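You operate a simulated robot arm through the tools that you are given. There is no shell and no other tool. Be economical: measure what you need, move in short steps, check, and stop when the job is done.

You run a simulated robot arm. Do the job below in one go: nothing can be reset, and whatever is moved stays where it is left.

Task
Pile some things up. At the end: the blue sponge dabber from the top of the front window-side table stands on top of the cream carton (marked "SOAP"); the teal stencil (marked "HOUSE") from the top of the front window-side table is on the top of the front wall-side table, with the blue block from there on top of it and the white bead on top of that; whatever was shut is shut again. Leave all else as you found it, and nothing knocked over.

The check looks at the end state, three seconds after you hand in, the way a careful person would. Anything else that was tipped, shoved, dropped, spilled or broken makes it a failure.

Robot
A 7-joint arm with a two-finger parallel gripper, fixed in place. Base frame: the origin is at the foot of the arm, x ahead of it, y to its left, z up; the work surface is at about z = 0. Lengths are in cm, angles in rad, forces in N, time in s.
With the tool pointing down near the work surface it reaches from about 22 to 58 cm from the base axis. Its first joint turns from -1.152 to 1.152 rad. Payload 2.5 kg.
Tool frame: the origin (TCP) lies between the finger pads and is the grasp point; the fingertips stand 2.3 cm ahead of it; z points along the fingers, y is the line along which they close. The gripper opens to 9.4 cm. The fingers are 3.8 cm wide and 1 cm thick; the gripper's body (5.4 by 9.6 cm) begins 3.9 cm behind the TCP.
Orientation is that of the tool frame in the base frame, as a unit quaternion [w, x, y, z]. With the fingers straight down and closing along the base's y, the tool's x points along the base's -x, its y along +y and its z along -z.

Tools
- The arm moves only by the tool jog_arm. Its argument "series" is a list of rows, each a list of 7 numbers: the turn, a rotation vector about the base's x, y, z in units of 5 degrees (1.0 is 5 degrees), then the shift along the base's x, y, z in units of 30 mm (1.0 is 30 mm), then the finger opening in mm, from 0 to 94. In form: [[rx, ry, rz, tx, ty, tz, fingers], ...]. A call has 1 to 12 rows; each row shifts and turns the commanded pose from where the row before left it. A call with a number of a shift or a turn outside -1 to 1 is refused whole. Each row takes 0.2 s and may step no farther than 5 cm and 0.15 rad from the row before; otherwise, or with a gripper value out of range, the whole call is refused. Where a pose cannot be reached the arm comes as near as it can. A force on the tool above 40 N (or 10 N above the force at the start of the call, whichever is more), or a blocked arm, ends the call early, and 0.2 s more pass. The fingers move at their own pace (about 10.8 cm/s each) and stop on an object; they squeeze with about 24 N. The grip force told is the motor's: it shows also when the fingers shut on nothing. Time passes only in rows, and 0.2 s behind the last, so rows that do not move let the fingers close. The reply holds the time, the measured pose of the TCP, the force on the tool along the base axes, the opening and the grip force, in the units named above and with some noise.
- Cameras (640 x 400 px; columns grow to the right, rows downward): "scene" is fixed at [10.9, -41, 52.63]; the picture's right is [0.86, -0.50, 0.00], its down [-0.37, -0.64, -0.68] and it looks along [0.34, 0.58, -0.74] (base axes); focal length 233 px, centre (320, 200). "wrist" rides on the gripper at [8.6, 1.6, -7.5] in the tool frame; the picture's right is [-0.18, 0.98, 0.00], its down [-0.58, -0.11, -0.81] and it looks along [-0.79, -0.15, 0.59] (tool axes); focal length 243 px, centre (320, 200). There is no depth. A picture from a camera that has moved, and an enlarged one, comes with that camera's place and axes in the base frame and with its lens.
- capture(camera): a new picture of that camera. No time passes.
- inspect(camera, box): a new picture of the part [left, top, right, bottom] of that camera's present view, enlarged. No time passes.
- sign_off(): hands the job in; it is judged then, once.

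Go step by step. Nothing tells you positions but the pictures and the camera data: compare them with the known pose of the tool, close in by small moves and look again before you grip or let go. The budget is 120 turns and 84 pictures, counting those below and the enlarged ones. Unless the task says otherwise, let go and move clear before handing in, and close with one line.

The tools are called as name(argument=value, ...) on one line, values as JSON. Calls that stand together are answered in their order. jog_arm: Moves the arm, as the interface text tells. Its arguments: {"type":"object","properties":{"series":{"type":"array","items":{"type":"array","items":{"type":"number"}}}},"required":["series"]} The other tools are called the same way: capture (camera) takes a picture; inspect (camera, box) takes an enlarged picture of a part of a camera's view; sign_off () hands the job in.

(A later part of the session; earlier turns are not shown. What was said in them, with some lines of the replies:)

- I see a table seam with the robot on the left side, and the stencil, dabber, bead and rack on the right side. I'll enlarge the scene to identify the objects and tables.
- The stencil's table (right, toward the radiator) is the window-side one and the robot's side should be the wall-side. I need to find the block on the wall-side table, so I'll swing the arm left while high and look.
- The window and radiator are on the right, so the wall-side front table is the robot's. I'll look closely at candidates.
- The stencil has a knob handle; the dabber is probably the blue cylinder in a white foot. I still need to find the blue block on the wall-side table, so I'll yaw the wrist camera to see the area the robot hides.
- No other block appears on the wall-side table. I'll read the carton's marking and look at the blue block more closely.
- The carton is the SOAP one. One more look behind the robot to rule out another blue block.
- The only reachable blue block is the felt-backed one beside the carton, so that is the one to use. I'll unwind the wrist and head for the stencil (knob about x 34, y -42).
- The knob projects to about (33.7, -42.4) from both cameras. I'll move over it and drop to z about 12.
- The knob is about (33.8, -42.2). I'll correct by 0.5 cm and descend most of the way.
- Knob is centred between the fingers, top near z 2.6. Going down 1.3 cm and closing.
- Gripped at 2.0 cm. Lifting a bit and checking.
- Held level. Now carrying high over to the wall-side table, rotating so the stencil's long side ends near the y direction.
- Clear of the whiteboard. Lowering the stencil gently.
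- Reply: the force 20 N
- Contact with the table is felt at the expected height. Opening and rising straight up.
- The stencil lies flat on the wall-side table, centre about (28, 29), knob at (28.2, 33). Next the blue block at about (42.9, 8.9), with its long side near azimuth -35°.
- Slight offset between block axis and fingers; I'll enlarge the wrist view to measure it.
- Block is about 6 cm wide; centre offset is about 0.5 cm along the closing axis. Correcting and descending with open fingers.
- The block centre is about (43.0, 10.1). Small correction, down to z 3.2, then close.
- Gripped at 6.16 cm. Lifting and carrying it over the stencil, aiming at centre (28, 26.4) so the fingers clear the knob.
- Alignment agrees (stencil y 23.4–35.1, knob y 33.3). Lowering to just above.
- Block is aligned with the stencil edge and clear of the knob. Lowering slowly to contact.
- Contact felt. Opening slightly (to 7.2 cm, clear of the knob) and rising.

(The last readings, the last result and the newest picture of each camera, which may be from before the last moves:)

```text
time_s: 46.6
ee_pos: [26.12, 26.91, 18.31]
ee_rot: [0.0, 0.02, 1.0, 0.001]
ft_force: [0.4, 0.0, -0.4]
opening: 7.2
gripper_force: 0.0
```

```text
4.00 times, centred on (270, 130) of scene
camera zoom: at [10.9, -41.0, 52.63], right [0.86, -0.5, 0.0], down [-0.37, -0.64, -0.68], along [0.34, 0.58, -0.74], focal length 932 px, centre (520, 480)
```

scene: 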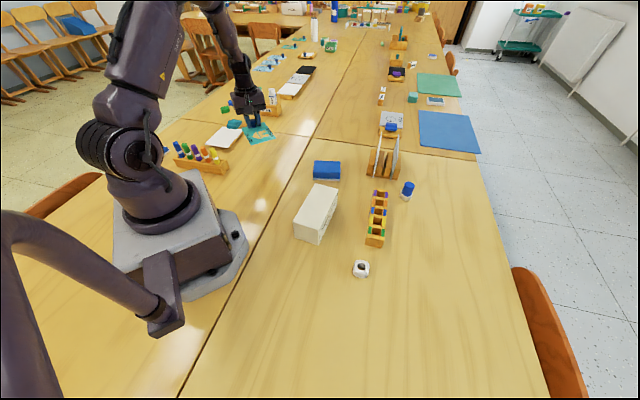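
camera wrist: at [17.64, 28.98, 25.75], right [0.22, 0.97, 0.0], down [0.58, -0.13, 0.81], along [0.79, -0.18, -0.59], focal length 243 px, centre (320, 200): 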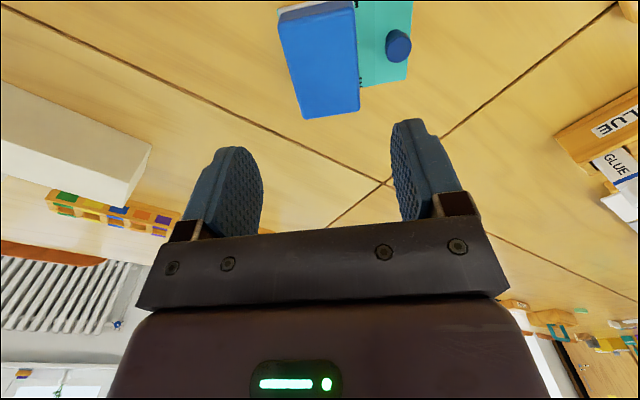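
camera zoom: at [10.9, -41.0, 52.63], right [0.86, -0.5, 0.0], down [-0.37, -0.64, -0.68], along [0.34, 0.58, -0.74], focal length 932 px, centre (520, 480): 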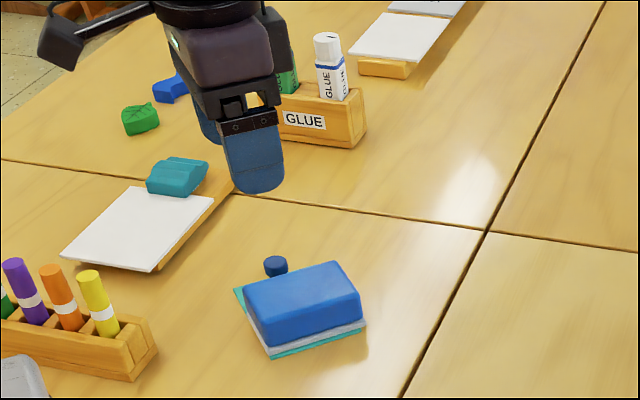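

Block sits squarely on the stencil. Next the bead at about (31.6, -24.6).

jog_arm(series=[[0, 0, -0.4, 0.1, -0.954, 0, 72], [0, 0, -0.4, 0.1, -0.954, 0, 72], [0, 0, -0.4, 0.1, -0.954, 0, 72], [0, 0, -0.4, 0.1, -0.954, 0, 72], [0, 0, -0.4, 0.1, -0.954, 0, 72], [0, 0, -0.4, 0.1, -0.954, 0, 72], [0, 0, -0.4, 0.1, -0.954, 0, 72], [0, 0, -0.4, 0.1, -0.954, 0, 72], [0, 0, -0.4, 0.1, -0.954, 0, 72], [0, 0, -0.4, 0.1, -0.954, 0, 72], [0, 0, -0.4, 0.1, -0.954, 0, 72], [0, 0, -0.4, 0.1, -0.954, 0, 72]])

jog_arm(series=[[0, 0, -0.4, 0.1, -0.954, 0, 72], [0, 0, -0.4, 0.1, -0.954, 0, 72], [0, 0, -0.4, 0.1, -0.954, 0, 72], [0, 0, -0.4, 0.1, -0.954, 0, 72], [0, 0, -0.4, 0.1, -0.954, -0.3, 72], [0, 0, -0.4, 0.1, -0.954, -0.6, 72], [0, 0, 0, 0, 0, -0.6, 72]])

capture(camera="wrist")

inspect(camera="scene", box=[310, 220, 410, 300])

```text
time_s: 49.2
ee_pos: [30.16, -7.42, 18.26]
ee_rot: [0.0, 0.228, 0.974, 0.0]
ft_force: [0.3, -0.4, 0.5]
opening: 7.21
gripper_force: 0.0
```

```text
time_s: 50.8
ee_pos: [31.78, -24.58, 13.97]
ee_rot: [0.0, 0.328, 0.945, 0.0]
ft_force: [0.5, 0.0, -0.8]
opening: 7.21
gripper_force: 0.1
```

```text
44 pictures are left
camera wrist: at [25.93, -17.96, 21.3], right [0.75, 0.66, 0.0], down [0.39, -0.45, 0.81], along [0.53, -0.61, -0.59], focal length 243 px, centre (320, 200)
```

wrist: 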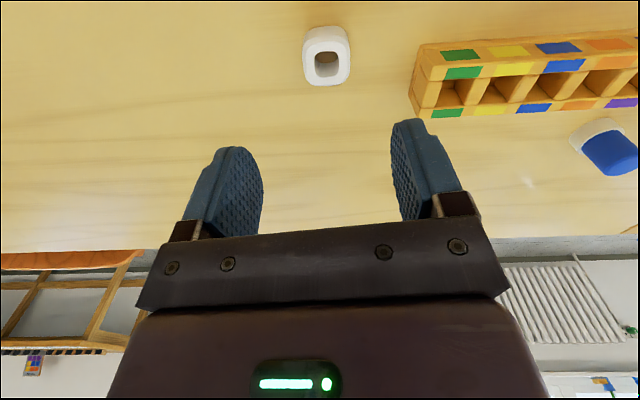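

```text
5.00 times, centred on (360, 260) of scene
camera zoom: at [10.9, -41.0, 52.63], right [0.86, -0.5, 0.0], down [-0.37, -0.64, -0.68], along [0.34, 0.58, -0.74], focal length 1165 px, centre (120, -100)
```

zoom: 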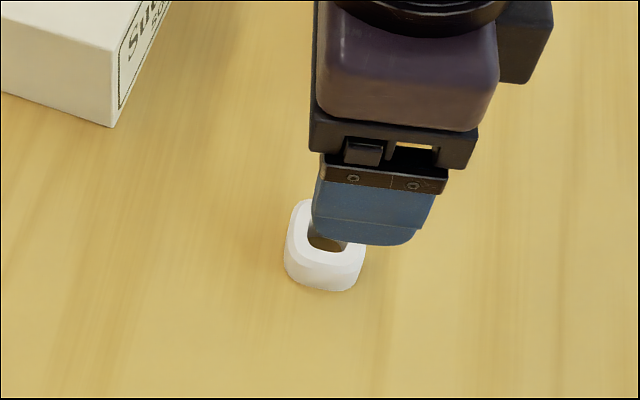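

inspect(camera="wrist", box=[280, 10, 376, 100])

```text
4.44 times, centred on (328, 55) of wrist
camera zoom: at [25.93, -17.96, 21.3], right [0.75, 0.66, 0.0], down [0.39, -0.45, 0.81], along [0.53, -0.61, -0.59], focal length 1078 px, centre (284, 844)
```

zoom: 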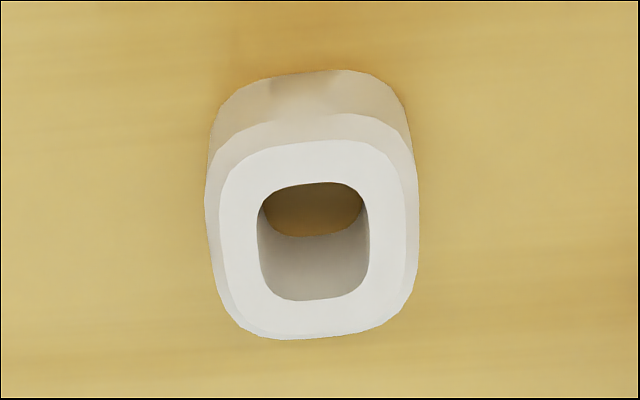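

Bead is about 3.3 cm, aligned with the gripper, centred near (31.8, -24.1). Descend and grip.

jog_arm(series=[[0, 0, 0, 0, 0.14, -0.8, 72], [0, 0, 0, 0, 0, -0.9, 72], [0, 0, 0, 0, 0, -0.9, 72], [0, 0, 0, 0, 0, -0.5, 72]])

capture(camera="wrist")

```text
time_s: 51.8
ee_pos: [31.81, -24.4, 4.58]
ee_rot: [-0.001, 0.328, 0.945, 0.0]
ft_force: [-0.6, -0.1, 0.3]
opening: 7.19
gripper_force: 0.1
```

```text
41 pictures are left
camera wrist: at [25.87, -17.65, 11.98], right [0.75, 0.66, 0.0], down [0.39, -0.45, 0.81], along [0.53, -0.61, -0.59], focal length 243 px, centre (320, 200)
```

wrist: 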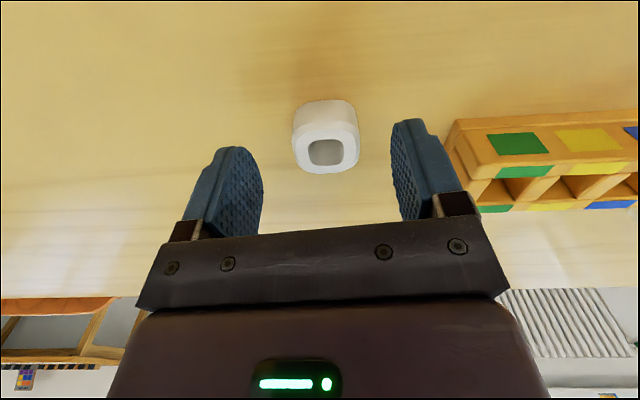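

jog_arm(series=[[0, 0, 0, -0.05, 0.17, -0.1, 72], [0, 0, 0, 0, 0, -0.5, 72], [0, 0, 0, 0, 0, 0, 72], [0, 0, 0, 0, 0, 0, 40], [0, 0, 0, 0, 0, 0, 20], [0, 0, 0, 0, 0, 0, 20], [0, 0, 0, 0, 0, 0.5, 20], [0, 0, 0, 0, 0, 1, 20], [0, 0, 0, 0, 0, 1, 20]])

capture(camera="wrist")

```text
time_s: 53.8
ee_pos: [31.58, -23.62, 10.27]
ee_rot: [0.0, 0.329, 0.944, 0.0]
ft_force: [0.5, 0.4, 0.5]
opening: 3.53
gripper_force: 23.7
```

```text
40 pictures are left
camera wrist: at [25.76, -16.95, 17.7], right [0.75, 0.66, 0.0], down [0.39, -0.45, 0.81], along [0.53, -0.61, -0.59], focal length 243 px, centre (320, 200)
```

wrist: 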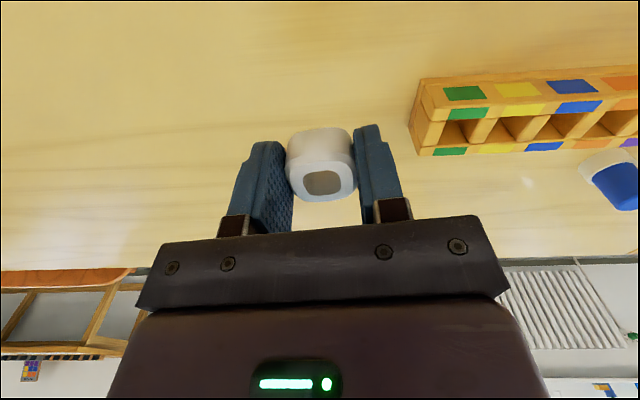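

Bead held. Carrying it back to above the block.

jog_arm(series=[[0, 0, 0, 0, 0, 1, 20], [0, 0, 0, 0, 0, 1, 20], [0, 0, 0, 0, 0, 0.6, 20], [0, 0, 0.42, -0.065, 0.935, 0, 20], [0, 0, 0.42, -0.065, 0.935, 0, 20], [0, 0, 0.42, -0.065, 0.935, 0, 20], [0, 0, 0.42, -0.065, 0.935, 0, 20], [0, 0, 0.42, -0.065, 0.935, 0, 20], [0, 0, 0.42, -0.065, 0.935, 0, 20], [0, 0, 0.42, -0.065, 0.935, 0, 20], [0, 0, 0.42, -0.065, 0.935, 0, 20], [0, 0, 0.42, -0.065, 0.935, 0, 20]])

jog_arm(series=[[0, 0, 0.42, -0.065, 0.935, 0, 20], [0, 0, 0.42, -0.065, 0.935, 0, 20], [0, 0, 0.42, -0.065, 0.935, 0, 20], [0, 0, 0.42, -0.065, 0.935, 0, 20], [0, 0, 0.42, -0.065, 0.935, 0, 20], [0, 0, 0.42, -0.065, 0.935, 0, 20], [0, 0, 0.42, -0.065, 0.935, 0, 20], [0, 0, 0.42, -0.065, 0.935, 0, 20], [0, 0, 0.42, -0.065, 0.935, -0.5, 20], [0, 0, 0, 0, 0, -0.8, 20], [0, 0, 0, 0, 0, -0.5, 20]])

capture(camera="wrist")

inspect(camera="scene", box=[210, 80, 330, 180])

```text
time_s: 56.4
ee_pos: [29.5, 1.67, 18.12]
ee_rot: [0.0, 0.168, 0.986, 0.0]
ft_force: [-1.1, 0.0, -0.1]
opening: 3.52
gripper_force: 24.2
```

```text
time_s: 58.8
ee_pos: [28.12, 26.95, 12.84]
ee_rot: [-0.001, 0.004, 1.0, 0.0]
ft_force: [0.2, 0.0, -0.3]
opening: 3.56
gripper_force: 24.1
```

```text
39 pictures are left
camera wrist: at [19.36, 28.67, 20.33], right [0.19, 0.98, 0.0], down [0.58, -0.11, 0.81], along [0.79, -0.16, -0.59], focal length 243 px, centre (320, 200)
```

wrist: 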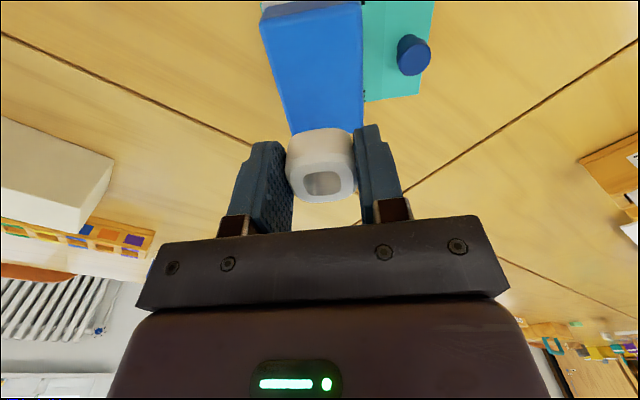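

```text
4.00 times, centred on (270, 130) of scene
camera zoom: at [10.9, -41.0, 52.63], right [0.86, -0.5, 0.0], down [-0.37, -0.64, -0.68], along [0.34, 0.58, -0.74], focal length 932 px, centre (520, 480)
```

zoom: 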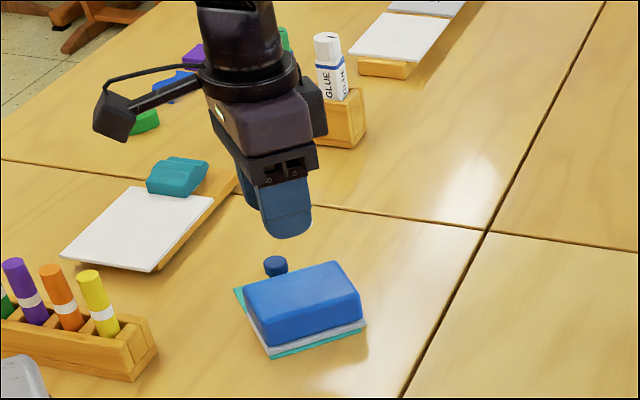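

Directly above the block. Lowering to about 1 cm above.

jog_arm(series=[[0, 0, 0, 0, 0, -0.8, 20], [0, 0, 0, 0, 0, -0.7, 20], [0, 0, 0, 0, 0, 0, 20]])

capture(camera="wrist")

inspect(camera="scene", box=[230, 100, 310, 175])

```text
time_s: 59.6
ee_pos: [28.18, 26.93, 8.43]
ee_rot: [0.0, 0.004, 1.0, 0.0]
ft_force: [-0.6, -0.2, 0.2]
opening: 3.54
gripper_force: 24.1
```

```text
37 pictures are left
camera wrist: at [19.59, 28.71, 15.84], right [0.19, 0.98, 0.0], down [0.58, -0.11, 0.81], along [0.79, -0.15, -0.59], focal length 243 px, centre (320, 200)
```

wrist: 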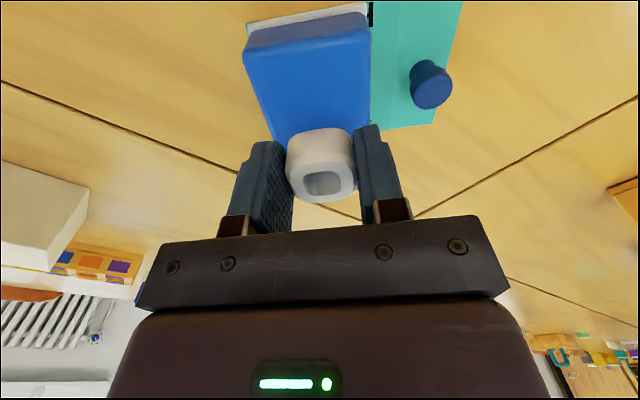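

```text
5.33 times, centred on (270, 138) of scene
camera zoom: at [10.9, -41.0, 52.63], right [0.86, -0.5, 0.0], down [-0.37, -0.64, -0.68], along [0.34, 0.58, -0.74], focal length 1243 px, centre (587, 533)
```

zoom: 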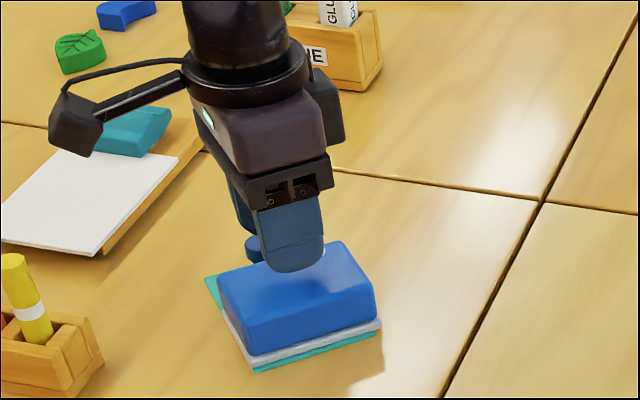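

jog_arm(series=[[0, 0, 0, 0, 0.05, -0.15, 20], [0, 0, 0, 0, 0, -0.1, 20], [0, 0, 0, 0, 0, -0.1, 20], [0, 0, 0, 0, 0, 0, 20]])

```text
time_s: 60.6
ee_pos: [28.01, 27.04, 7.23]
ee_rot: [0.0, 0.005, 1.0, 0.0]
ft_force: [0.5, -0.3, 0.3]
opening: 3.54
gripper_force: 23.6
```

jog_arm(series=[[0, 0, 0, 0, 0, -0.05, 20], [0, 0, 0, 0, 0, -0.04, 20], [0, 0, 0, 0, 0, 0, 20]])

```text
time_s: 61.4
ee_pos: [28.0, 27.06, 6.88]
ee_rot: [0.0, 0.004, 1.0, 0.0]
ft_force: [0.7, 0.1, -0.5]
opening: 3.52
gripper_force: 24.1
```

jog_arm(series=[[0, 0, 0, 0, 0, -0.05, 20], [0, 0, 0, 0, 0, 0, 20]])

inspect(camera="scene", box=[240, 110, 300, 170])

```text
time_s: 62.0
ee_pos: [28.05, 27.1, 6.71]
ee_rot: [0.0, 0.004, 1.0, 0.0]
ft_force: [-1.8, -1.3, 2.9]
opening: 3.49
gripper_force: 24.3
```

```text
6.67 times, centred on (270, 140) of scene
camera zoom: at [10.9, -41.0, 52.63], right [0.86, -0.5, 0.0], down [-0.37, -0.64, -0.68], along [0.34, 0.58, -0.74], focal length 1554 px, centre (653, 600)
```

zoom: 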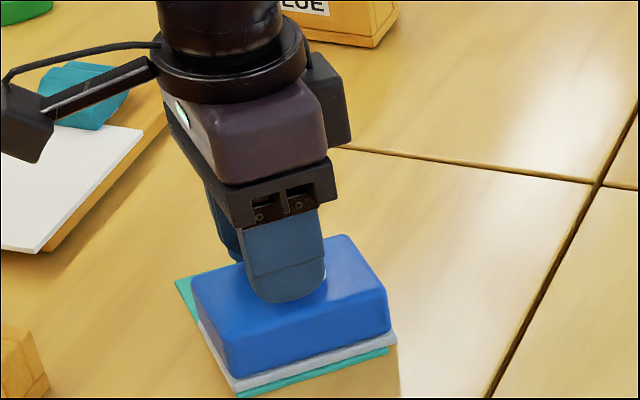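

Light contact felt (about 3 N). Release and rise.

jog_arm(series=[[0, 0, 0, 0, 0, 0, 45], [0, 0, 0, 0, 0, 0, 60], [0, 0, 0, 0, 0, 0, 60], [0, 0, 0, 0, 0, 0.4, 60], [0, 0, 0, 0, 0, 0.8, 60], [0, 0, 0, 0, 0, 1, 60], [0, 0, 0, -0.3, 0, 1, 60], [0, 0, 0, -0.3, 0, 1, 60]])

capture(camera="wrist")

inspect(camera="scene", box=[210, 80, 330, 180])

```text
time_s: 63.8
ee_pos: [25.97, 26.89, 19.29]
ee_rot: [0.0, 0.004, 1.0, -0.001]
ft_force: [-0.6, -0.5, -0.4]
opening: 6.0
gripper_force: 0.0
```

```text
34 pictures are left
camera wrist: at [17.25, 28.74, 26.65], right [0.19, 0.98, 0.0], down [0.58, -0.11, 0.81], along [0.79, -0.16, -0.59], focal length 243 px, centre (320, 200)
```

wrist: 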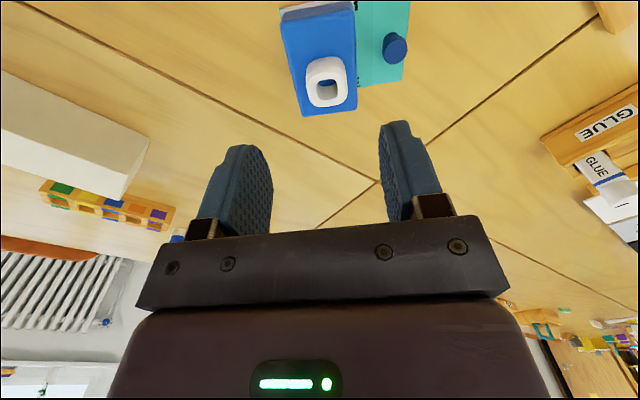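

```text
4.00 times, centred on (270, 130) of scene
camera zoom: at [10.9, -41.0, 52.63], right [0.86, -0.5, 0.0], down [-0.37, -0.64, -0.68], along [0.34, 0.58, -0.74], focal length 932 px, centre (520, 480)
```

zoom: 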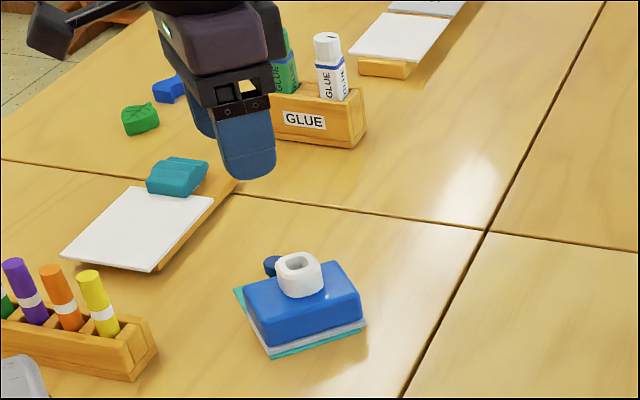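

The stencil–block–bead pile is right. Now the dabber, about (58, -12), near the edge of reach; I'll approach for a wrist look.

jog_arm(series=[[0, 0, -0.2, 0.6, -1, 0, 80], [0, 0, -0.2, 0.6, -1, 0, 80], [0, 0, -0.2, 0.6, -1, 0, 80], [0, 0, -0.2, 0.6, -1, 0, 80], [0, 0, -0.2, 0.6, -1, 0, 80], [0, 0, -0.2, 0.6, -1, 0, 80], [0, 0, -0.2, 0.6, -1, 0, 80], [0, 0, -0.2, 0.6, -1, 0, 80], [0, 0, -0.2, 0.6, -1, 0, 80], [0, 0, -0.2, 0.6, -1, 0, 80], [0, 0, -0.2, 0.6, -1, 0, 80], [0, 0, -0.2, 0.6, -1, 0, 80]])

capture(camera="wrist")

```text
time_s: 66.4
ee_pos: [47.55, -8.97, 19.49]
ee_rot: [-0.001, 0.109, 0.994, 0.0]
ft_force: [0.5, -0.4, -0.1]
opening: 8.01
gripper_force: 0.0
```

```text
32 pictures are left
camera wrist: at [39.47, -5.52, 26.78], right [0.39, 0.92, 0.0], down [0.55, -0.23, 0.81], along [0.74, -0.32, -0.59], focal length 243 px, centre (320, 200)
```

wrist: 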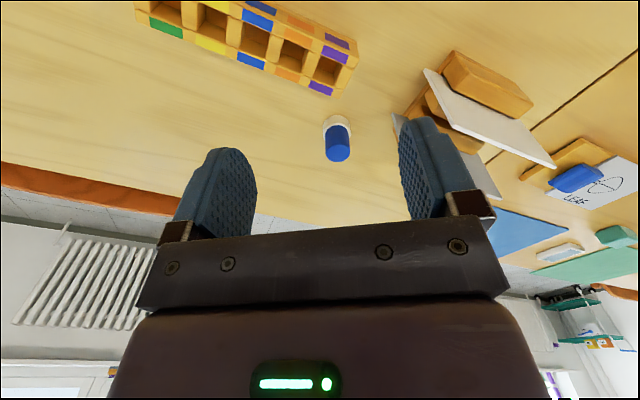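

Dabber at (57.8, -11.4), about 6 tall, r≈59. I'll tilt the tool 15° outward for reach and come above it.

jog_arm(series=[[-0.2, -0.98, 0, 0.6, -0.13, -0.3, 80], [-0.2, -0.98, 0, 0.6, -0.13, -0.4, 80], [-0.2, -0.98, 0, 0.6, -0.13, -0.5, 80], [0, 0, 0, 0.6, -0.13, -0.5, 80], [0, 0, 0, 0.6, -0.13, -0.5, 80], [0, 0, 0, 0.43, -0.13, -0.6, 80]])

capture(camera="wrist")

inspect(camera="scene", box=[350, 100, 470, 220])

```text
time_s: 67.8
ee_pos: [57.88, -11.44, 11.05]
ee_rot: [0.13, 0.107, 0.986, -0.013]
ft_force: [-0.4, 0.5, 0.0]
opening: 8.0
gripper_force: 0.0
```

```text
31 pictures are left
camera wrist: at [48.1, -7.57, 15.93], right [0.39, 0.92, 0.05], down [0.32, -0.19, 0.93], along [0.87, -0.34, -0.37], focal length 243 px, centre (320, 200)
```

wrist: 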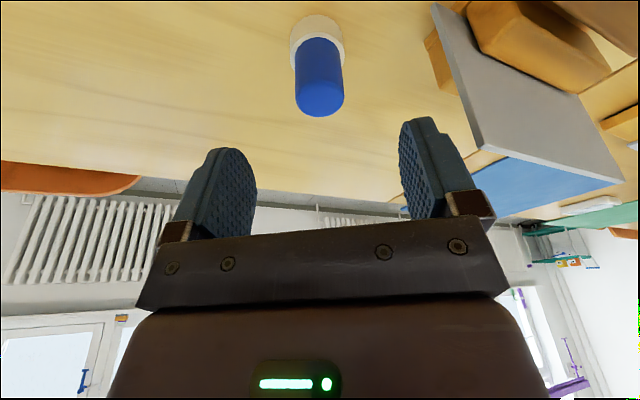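

```text
3.33 times, centred on (410, 160) of scene
camera zoom: at [10.9, -41.0, 52.63], right [0.86, -0.5, 0.0], down [-0.37, -0.64, -0.68], along [0.34, 0.58, -0.74], focal length 777 px, centre (20, 333)
```

zoom: 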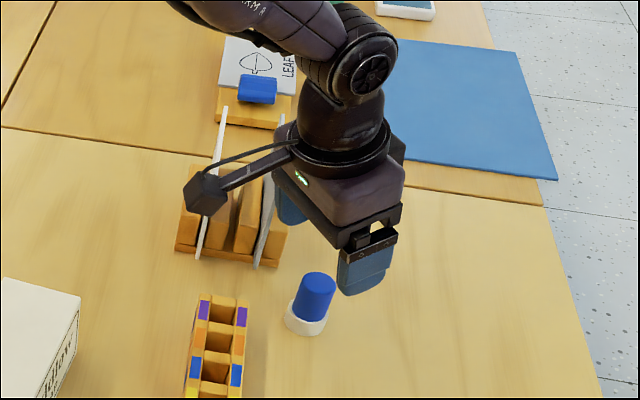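

Reached. Shift 0.4 cm sideways, narrow the opening to 6 cm to stay off the plate rack, and descend partway.

jog_arm(series=[[0, 0, 0, 0.03, 0.13, 0, 62], [0, 0, 0, 0, 0, -0.6, 62], [0, 0, 0, 0, 0, -0.6, 62], [0, 0, 0, 0, 0, 0, 62]])

capture(camera="wrist")

inspect(camera="scene", box=[350, 100, 470, 220])

```text
time_s: 68.8
ee_pos: [58.08, -11.04, 7.47]
ee_rot: [0.129, 0.108, 0.986, -0.012]
ft_force: [0.2, -1.1, 0.3]
opening: 6.19
gripper_force: 0.0
```

```text
29 pictures are left
camera wrist: at [48.37, -7.08, 12.27], right [0.39, 0.92, 0.05], down [0.32, -0.19, 0.93], along [0.87, -0.34, -0.37], focal length 243 px, centre (320, 200)
```

wrist: 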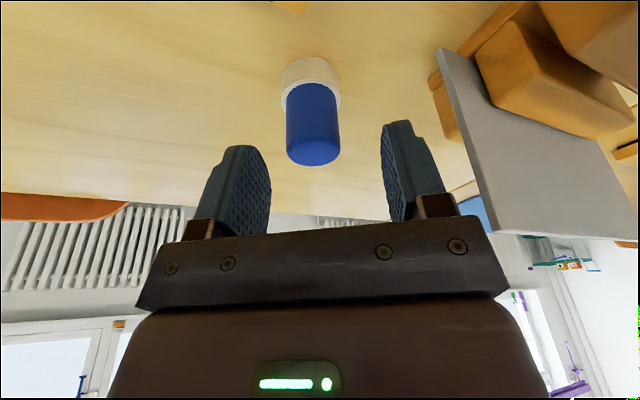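

```text
3.33 times, centred on (410, 160) of scene
camera zoom: at [10.9, -41.0, 52.63], right [0.86, -0.5, 0.0], down [-0.37, -0.64, -0.68], along [0.34, 0.58, -0.74], focal length 777 px, centre (20, 333)
```

zoom: 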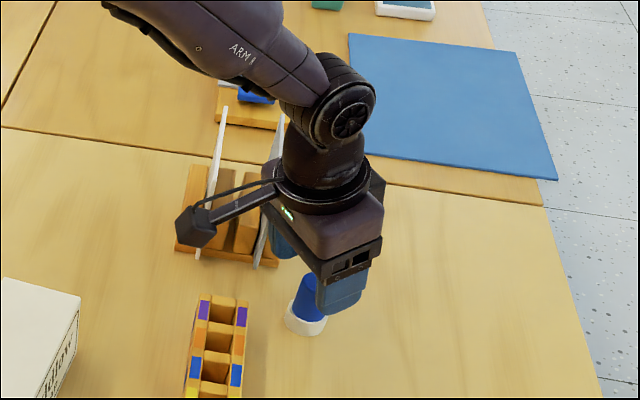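

Centred at (57.9, -10.9). Descend to z≈4.1 and close on the handle.

jog_arm(series=[[0, 0, 0, 0, 0.03, -0.6, 62], [0, 0, 0, 0, 0, -0.52, 62], [0, 0, 0, 0, 0, 0, 62]])

capture(camera="wrist")

```text
time_s: 69.6
ee_pos: [58.07, -10.88, 4.15]
ee_rot: [0.13, 0.107, 0.986, -0.011]
ft_force: [0.4, -0.1, -0.1]
opening: 6.18
gripper_force: 0.0
```

```text
27 pictures are left
camera wrist: at [48.33, -6.86, 8.98], right [0.39, 0.92, 0.05], down [0.32, -0.19, 0.93], along [0.87, -0.34, -0.37], focal length 243 px, centre (320, 200)
```

wrist: 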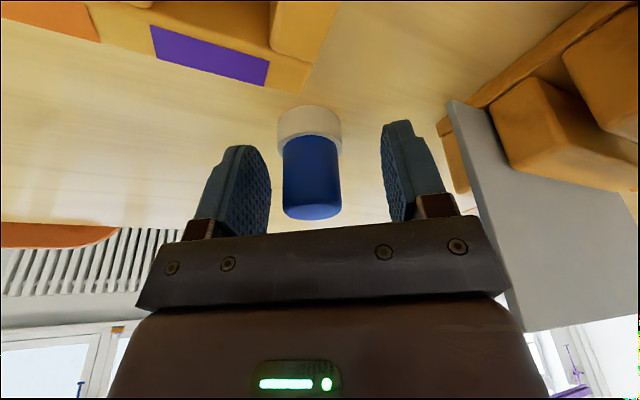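

jog_arm(series=[[0, 0, 0, 0, -0.06, 0, 62], [0, 0, 0, 0, 0, 0, 50], [0, 0, 0, 0, 0, 0, 40], [0, 0, 0, 0, 0, 0, 30], [0, 0, 0, 0, 0, 0, 20], [0, 0, 0, 0, 0, 0, 20]])

capture(camera="wrist")

```text
time_s: 71.0
ee_pos: [58.13, -10.93, 3.97]
ee_rot: [0.13, 0.107, 0.986, -0.011]
ft_force: [0.1, -0.2, 1.2]
opening: 2.82
gripper_force: 23.8
```

```text
26 pictures are left
camera wrist: at [48.41, -7.06, 8.92], right [0.39, 0.92, 0.05], down [0.32, -0.19, 0.93], along [0.87, -0.34, -0.37], focal length 243 px, centre (320, 200)
```

wrist: 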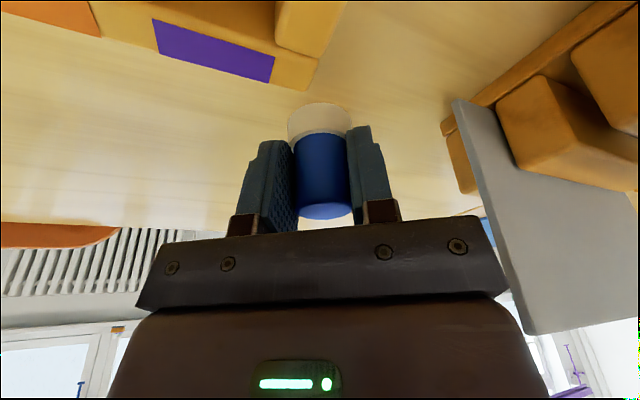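

Gripped. Lift straight up, clear of the plates, then carry inboard to over the carton (centre about (30.5, -6), top about 6.7).

jog_arm(series=[[0, 0, 0, 0, 0, 0.5, 20], [0, 0, 0, 0, 0, 0.9, 20], [0, 0, 0, 0, 0, 0.9, 20], [0, 0, 0, 0, 0, 0.9, 20], [0, 0, 0, 0, 0, 0.9, 20], [0, 0, 0, 0, 0, 0.7, 20]])

jog_arm(series=[[0, 0, 0, -0.92, 0.163, 0, 20], [0, 0, 0, -0.92, 0.163, 0, 20], [0, 0, 0, -0.92, 0.163, 0, 20], [0, 0, 0, -0.92, 0.163, 0, 20], [0, 0, 0, -0.92, 0.163, 0, 20], [0, 0, 0, -0.92, 0.163, 0, 20], [0, 0, 0, -0.92, 0.163, 0, 20], [0, 0, 0, -0.92, 0.163, 0, 20], [0, 0, 0, -0.92, 0.163, 0, 20], [0, 0, 0, -0.92, 0.163, 0, 20]])

capture(camera="wrist")

capture(camera="scene")

```text
time_s: 72.4
ee_pos: [58.11, -10.94, 18.27]
ee_rot: [0.129, 0.108, 0.986, -0.012]
ft_force: [-0.9, 0.3, 0.2]
opening: 2.87
gripper_force: 24.2
```

```text
time_s: 74.6
ee_pos: [30.16, -6.18, 18.66]
ee_rot: [0.13, 0.109, 0.985, -0.012]
ft_force: [0.1, 0.3, 0.2]
opening: 2.83
gripper_force: 23.7
```

```text
25 pictures are left
camera wrist: at [20.47, -2.3, 23.34], right [0.39, 0.92, 0.05], down [0.32, -0.19, 0.93], along [0.87, -0.34, -0.37], focal length 243 px, centre (320, 200)
```

wrist: 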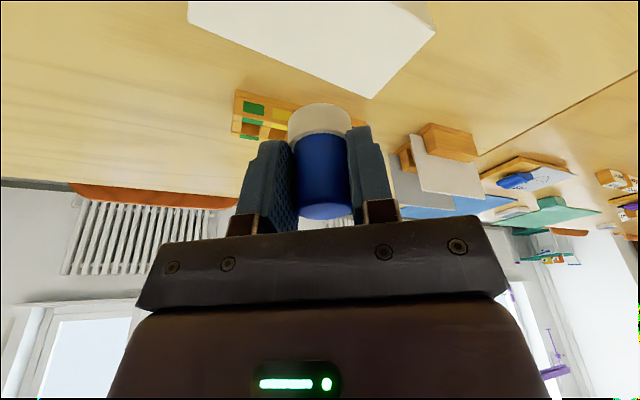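

```text
24 pictures are left
```

scene: 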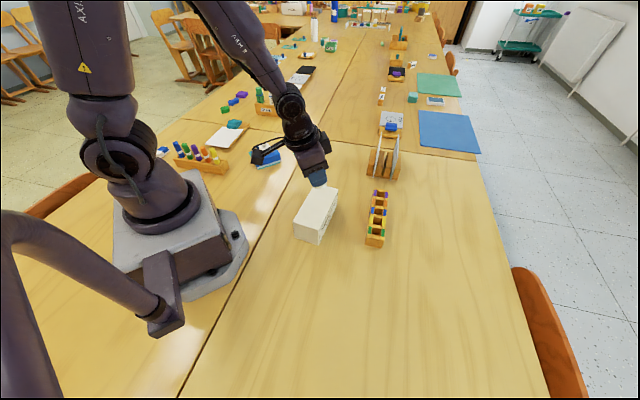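

Carton corners agree with my estimate; dabber is over its middle. Lowering to just above.

jog_arm(series=[[0, 0, 0, 0.1, 0.07, -0.7, 20], [0, 0, 0, 0, 0, -0.8, 20], [0, 0, 0, 0, 0, -0.5, 20], [0, 0, 0, 0, 0, 0, 20]])

capture(camera="wrist")

inspect(camera="scene", box=[270, 150, 370, 250])

```text
time_s: 75.6
ee_pos: [30.39, -5.83, 12.45]
ee_rot: [0.13, 0.108, 0.986, -0.012]
ft_force: [0.2, 0.4, 0.3]
opening: 2.86
gripper_force: 23.6
```

```text
23 pictures are left
camera wrist: at [20.67, -1.94, 17.4], right [0.39, 0.92, 0.05], down [0.32, -0.19, 0.93], along [0.87, -0.34, -0.37], focal length 243 px, centre (320, 200)
```

wrist: 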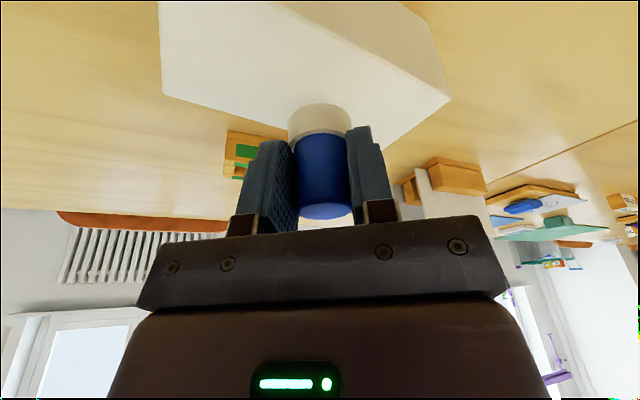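

```text
4.00 times, centred on (320, 200) of scene
camera zoom: at [10.9, -41.0, 52.63], right [0.86, -0.5, 0.0], down [-0.37, -0.64, -0.68], along [0.34, 0.58, -0.74], focal length 932 px, centre (320, 200)
```

zoom: 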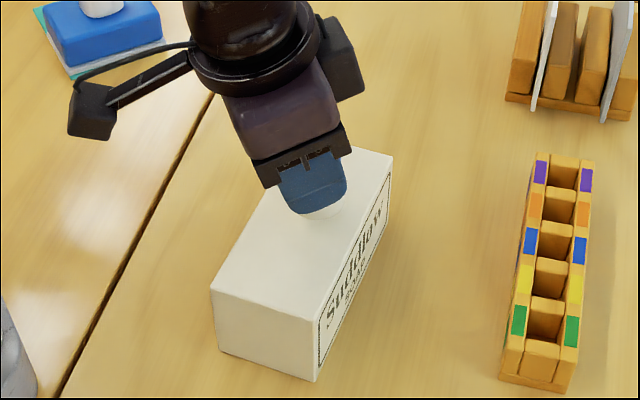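

jog_arm(series=[[0, 0, 0, 0, 0, -0.25, 20], [0, 0, 0, 0, 0, -0.15, 20], [0, 0, 0, 0, 0, -0.05, 20], [0, 0, 0, 0, 0, 0, 20]])

```text
time_s: 76.6
ee_pos: [30.84, -5.86, 11.11]
ee_rot: [0.13, 0.107, 0.986, -0.012]
ft_force: [-0.3, 0.7, -0.6]
opening: 2.83
gripper_force: 23.9
```

jog_arm(series=[[0, 0, 0, 0, 0, -0.06, 20], [0, 0, 0, 0, 0, -0.05, 20], [0, 0, 0, 0, 0, 0, 20]])

```text
time_s: 77.3
ee_pos: [30.88, -5.98, 10.91]
ee_rot: [0.132, 0.108, 0.985, -0.011]
ft_force: [-4.0, 0.8, 11.6]
opening: 2.82
gripper_force: 24.4
stopped in row 3: the force on the tool passed its limit (the readings are from after the stop); the commanded pose is now the measured one
```

Contact. Easing up a hair and checking before release.

jog_arm(series=[[0, 0, 0, 0, 0, 0.02, 20], [0, 0, 0, 0, 0, 0, 20]])

inspect(camera="scene", box=[290, 170, 350, 230])

capture(camera="wrist")

```text
time_s: 77.9
ee_pos: [30.88, -5.93, 11.03]
ee_rot: [0.132, 0.107, 0.985, -0.012]
ft_force: [-0.3, 1.0, 1.5]
opening: 2.81
gripper_force: 24.3
```

```text
6.67 times, centred on (320, 200) of scene
camera zoom: at [10.9, -41.0, 52.63], right [0.86, -0.5, 0.0], down [-0.37, -0.64, -0.68], along [0.34, 0.58, -0.74], focal length 1554 px, centre (320, 200)
```

zoom: 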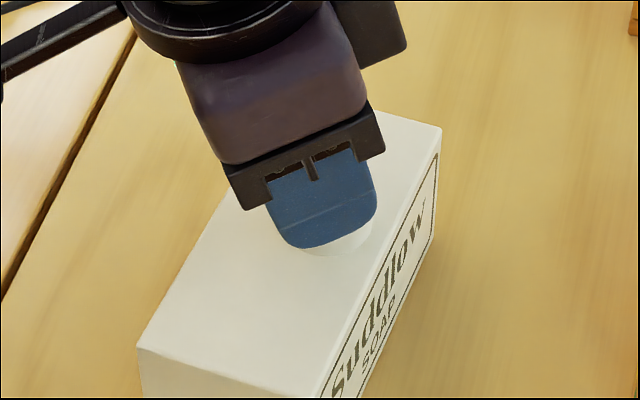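

```text
20 pictures are left
camera wrist: at [21.12, -2.09, 15.84], right [0.38, 0.92, 0.05], down [0.32, -0.19, 0.93], along [0.87, -0.34, -0.36], focal length 243 px, centre (320, 200)
```

wrist: 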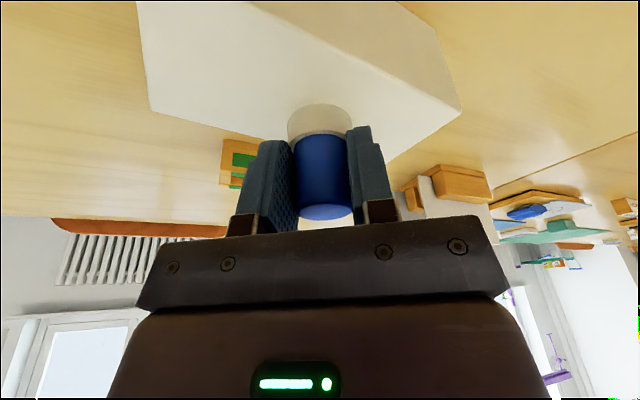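

The sponge sits somewhat near the label-side edge; I'll raise slightly, shift 0.8 cm toward the middle and set down again.

jog_arm(series=[[0, 0, 0, 0, 0, 0.15, 20], [0, 0, 0, -0.17, 0.21, 0, 20], [0, 0, 0, 0, 0, -0.12, 20], [0, 0, 0, 0, 0, 0, 20]])

inspect(camera="scene", box=[290, 170, 350, 230])

```text
time_s: 78.9
ee_pos: [30.23, -5.27, 10.93]
ee_rot: [0.132, 0.107, 0.985, -0.012]
ft_force: [-1.2, -0.2, 2.7]
opening: 2.85
gripper_force: 24.2
```

```text
6.67 times, centred on (320, 200) of scene
camera zoom: at [10.9, -41.0, 52.63], right [0.86, -0.5, 0.0], down [-0.37, -0.64, -0.68], along [0.34, 0.58, -0.74], focal length 1554 px, centre (320, 200)
```

zoom: 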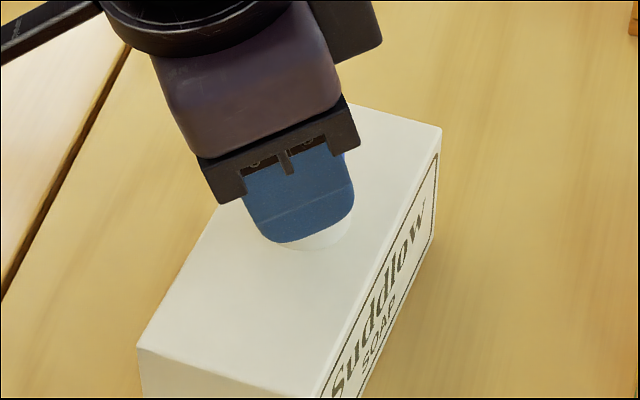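

Well inside now with light contact. Release and rise.

jog_arm(series=[[0, 0, 0, 0, 0, 0, 35], [0, 0, 0, 0, 0, 0, 45], [0, 0, 0, 0, 0, 0, 60], [0, 0, 0, 0, 0, 0.3, 60], [0, 0, 0, 0, 0, 0.7, 60], [0, 0, 0, 0, 0, 1, 60], [0, 0, 0, 0, 0, 1, 60], [0, 0, 0, 0, 0, 1, 60]])

jog_arm(series=[[0.2, 0.98, 0, 0, -0.5, 0.8, 60], [0.2, 0.98, 0, 0, -0.9, 0.5, 60], [0.2, 0.98, 0, 0, -0.9, 0, 60], [0, 0, 0, 0, -0.9, 0, 60], [0, 0, 0, 0, -0.9, 0, 60], [0, 0, 0, 0, -0.9, 0, 60], [0, 0, 0, 0, -0.9, 0, 60]])

capture(camera="scene")

inspect(camera="scene", box=[210, 90, 410, 250])

```text
time_s: 80.7
ee_pos: [30.21, -5.09, 23.1]
ee_rot: [0.131, 0.108, 0.985, -0.012]
ft_force: [-0.5, -0.3, 0.1]
opening: 5.99
gripper_force: 0.2
```

```text
time_s: 82.3
ee_pos: [30.24, -23.03, 26.76]
ee_rot: [0.002, 0.107, 0.994, 0.001]
ft_force: [-0.2, -0.1, 0.0]
opening: 5.97
gripper_force: 0.1
```

```text
18 pictures are left
```

scene: 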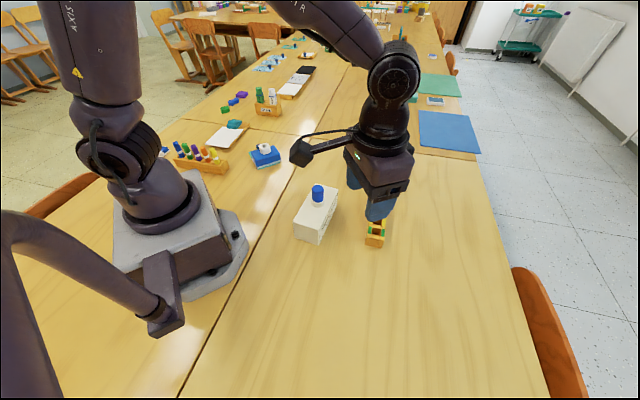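

```text
2.50 times, centred on (310, 170) of scene
camera zoom: at [10.9, -41.0, 52.63], right [0.86, -0.5, 0.0], down [-0.37, -0.64, -0.68], along [0.34, 0.58, -0.74], focal length 583 px, centre (345, 275)
```

zoom: 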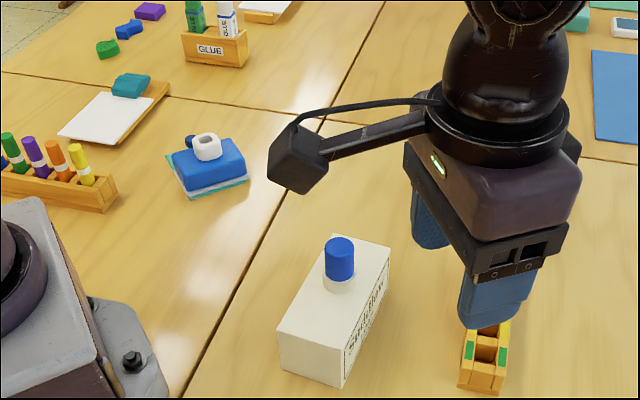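

The dabber stands upright on the SOAP carton. On the wall-side table the bead is on the block and the block is on the stencil, and the rest of the view looks undisturbed, so I'm handing in.

sign_off()

```text
The job is handed in.
```

The job is handed in: the dabber stands on the SOAP carton, and the stencil, blue block and bead are stacked on the front wall-side table. I took "the blue block from there" to be the felt-backed one beside the carton on the window-side table, the only blue block in reach. I opened nothing, so there was nothing to shut again.
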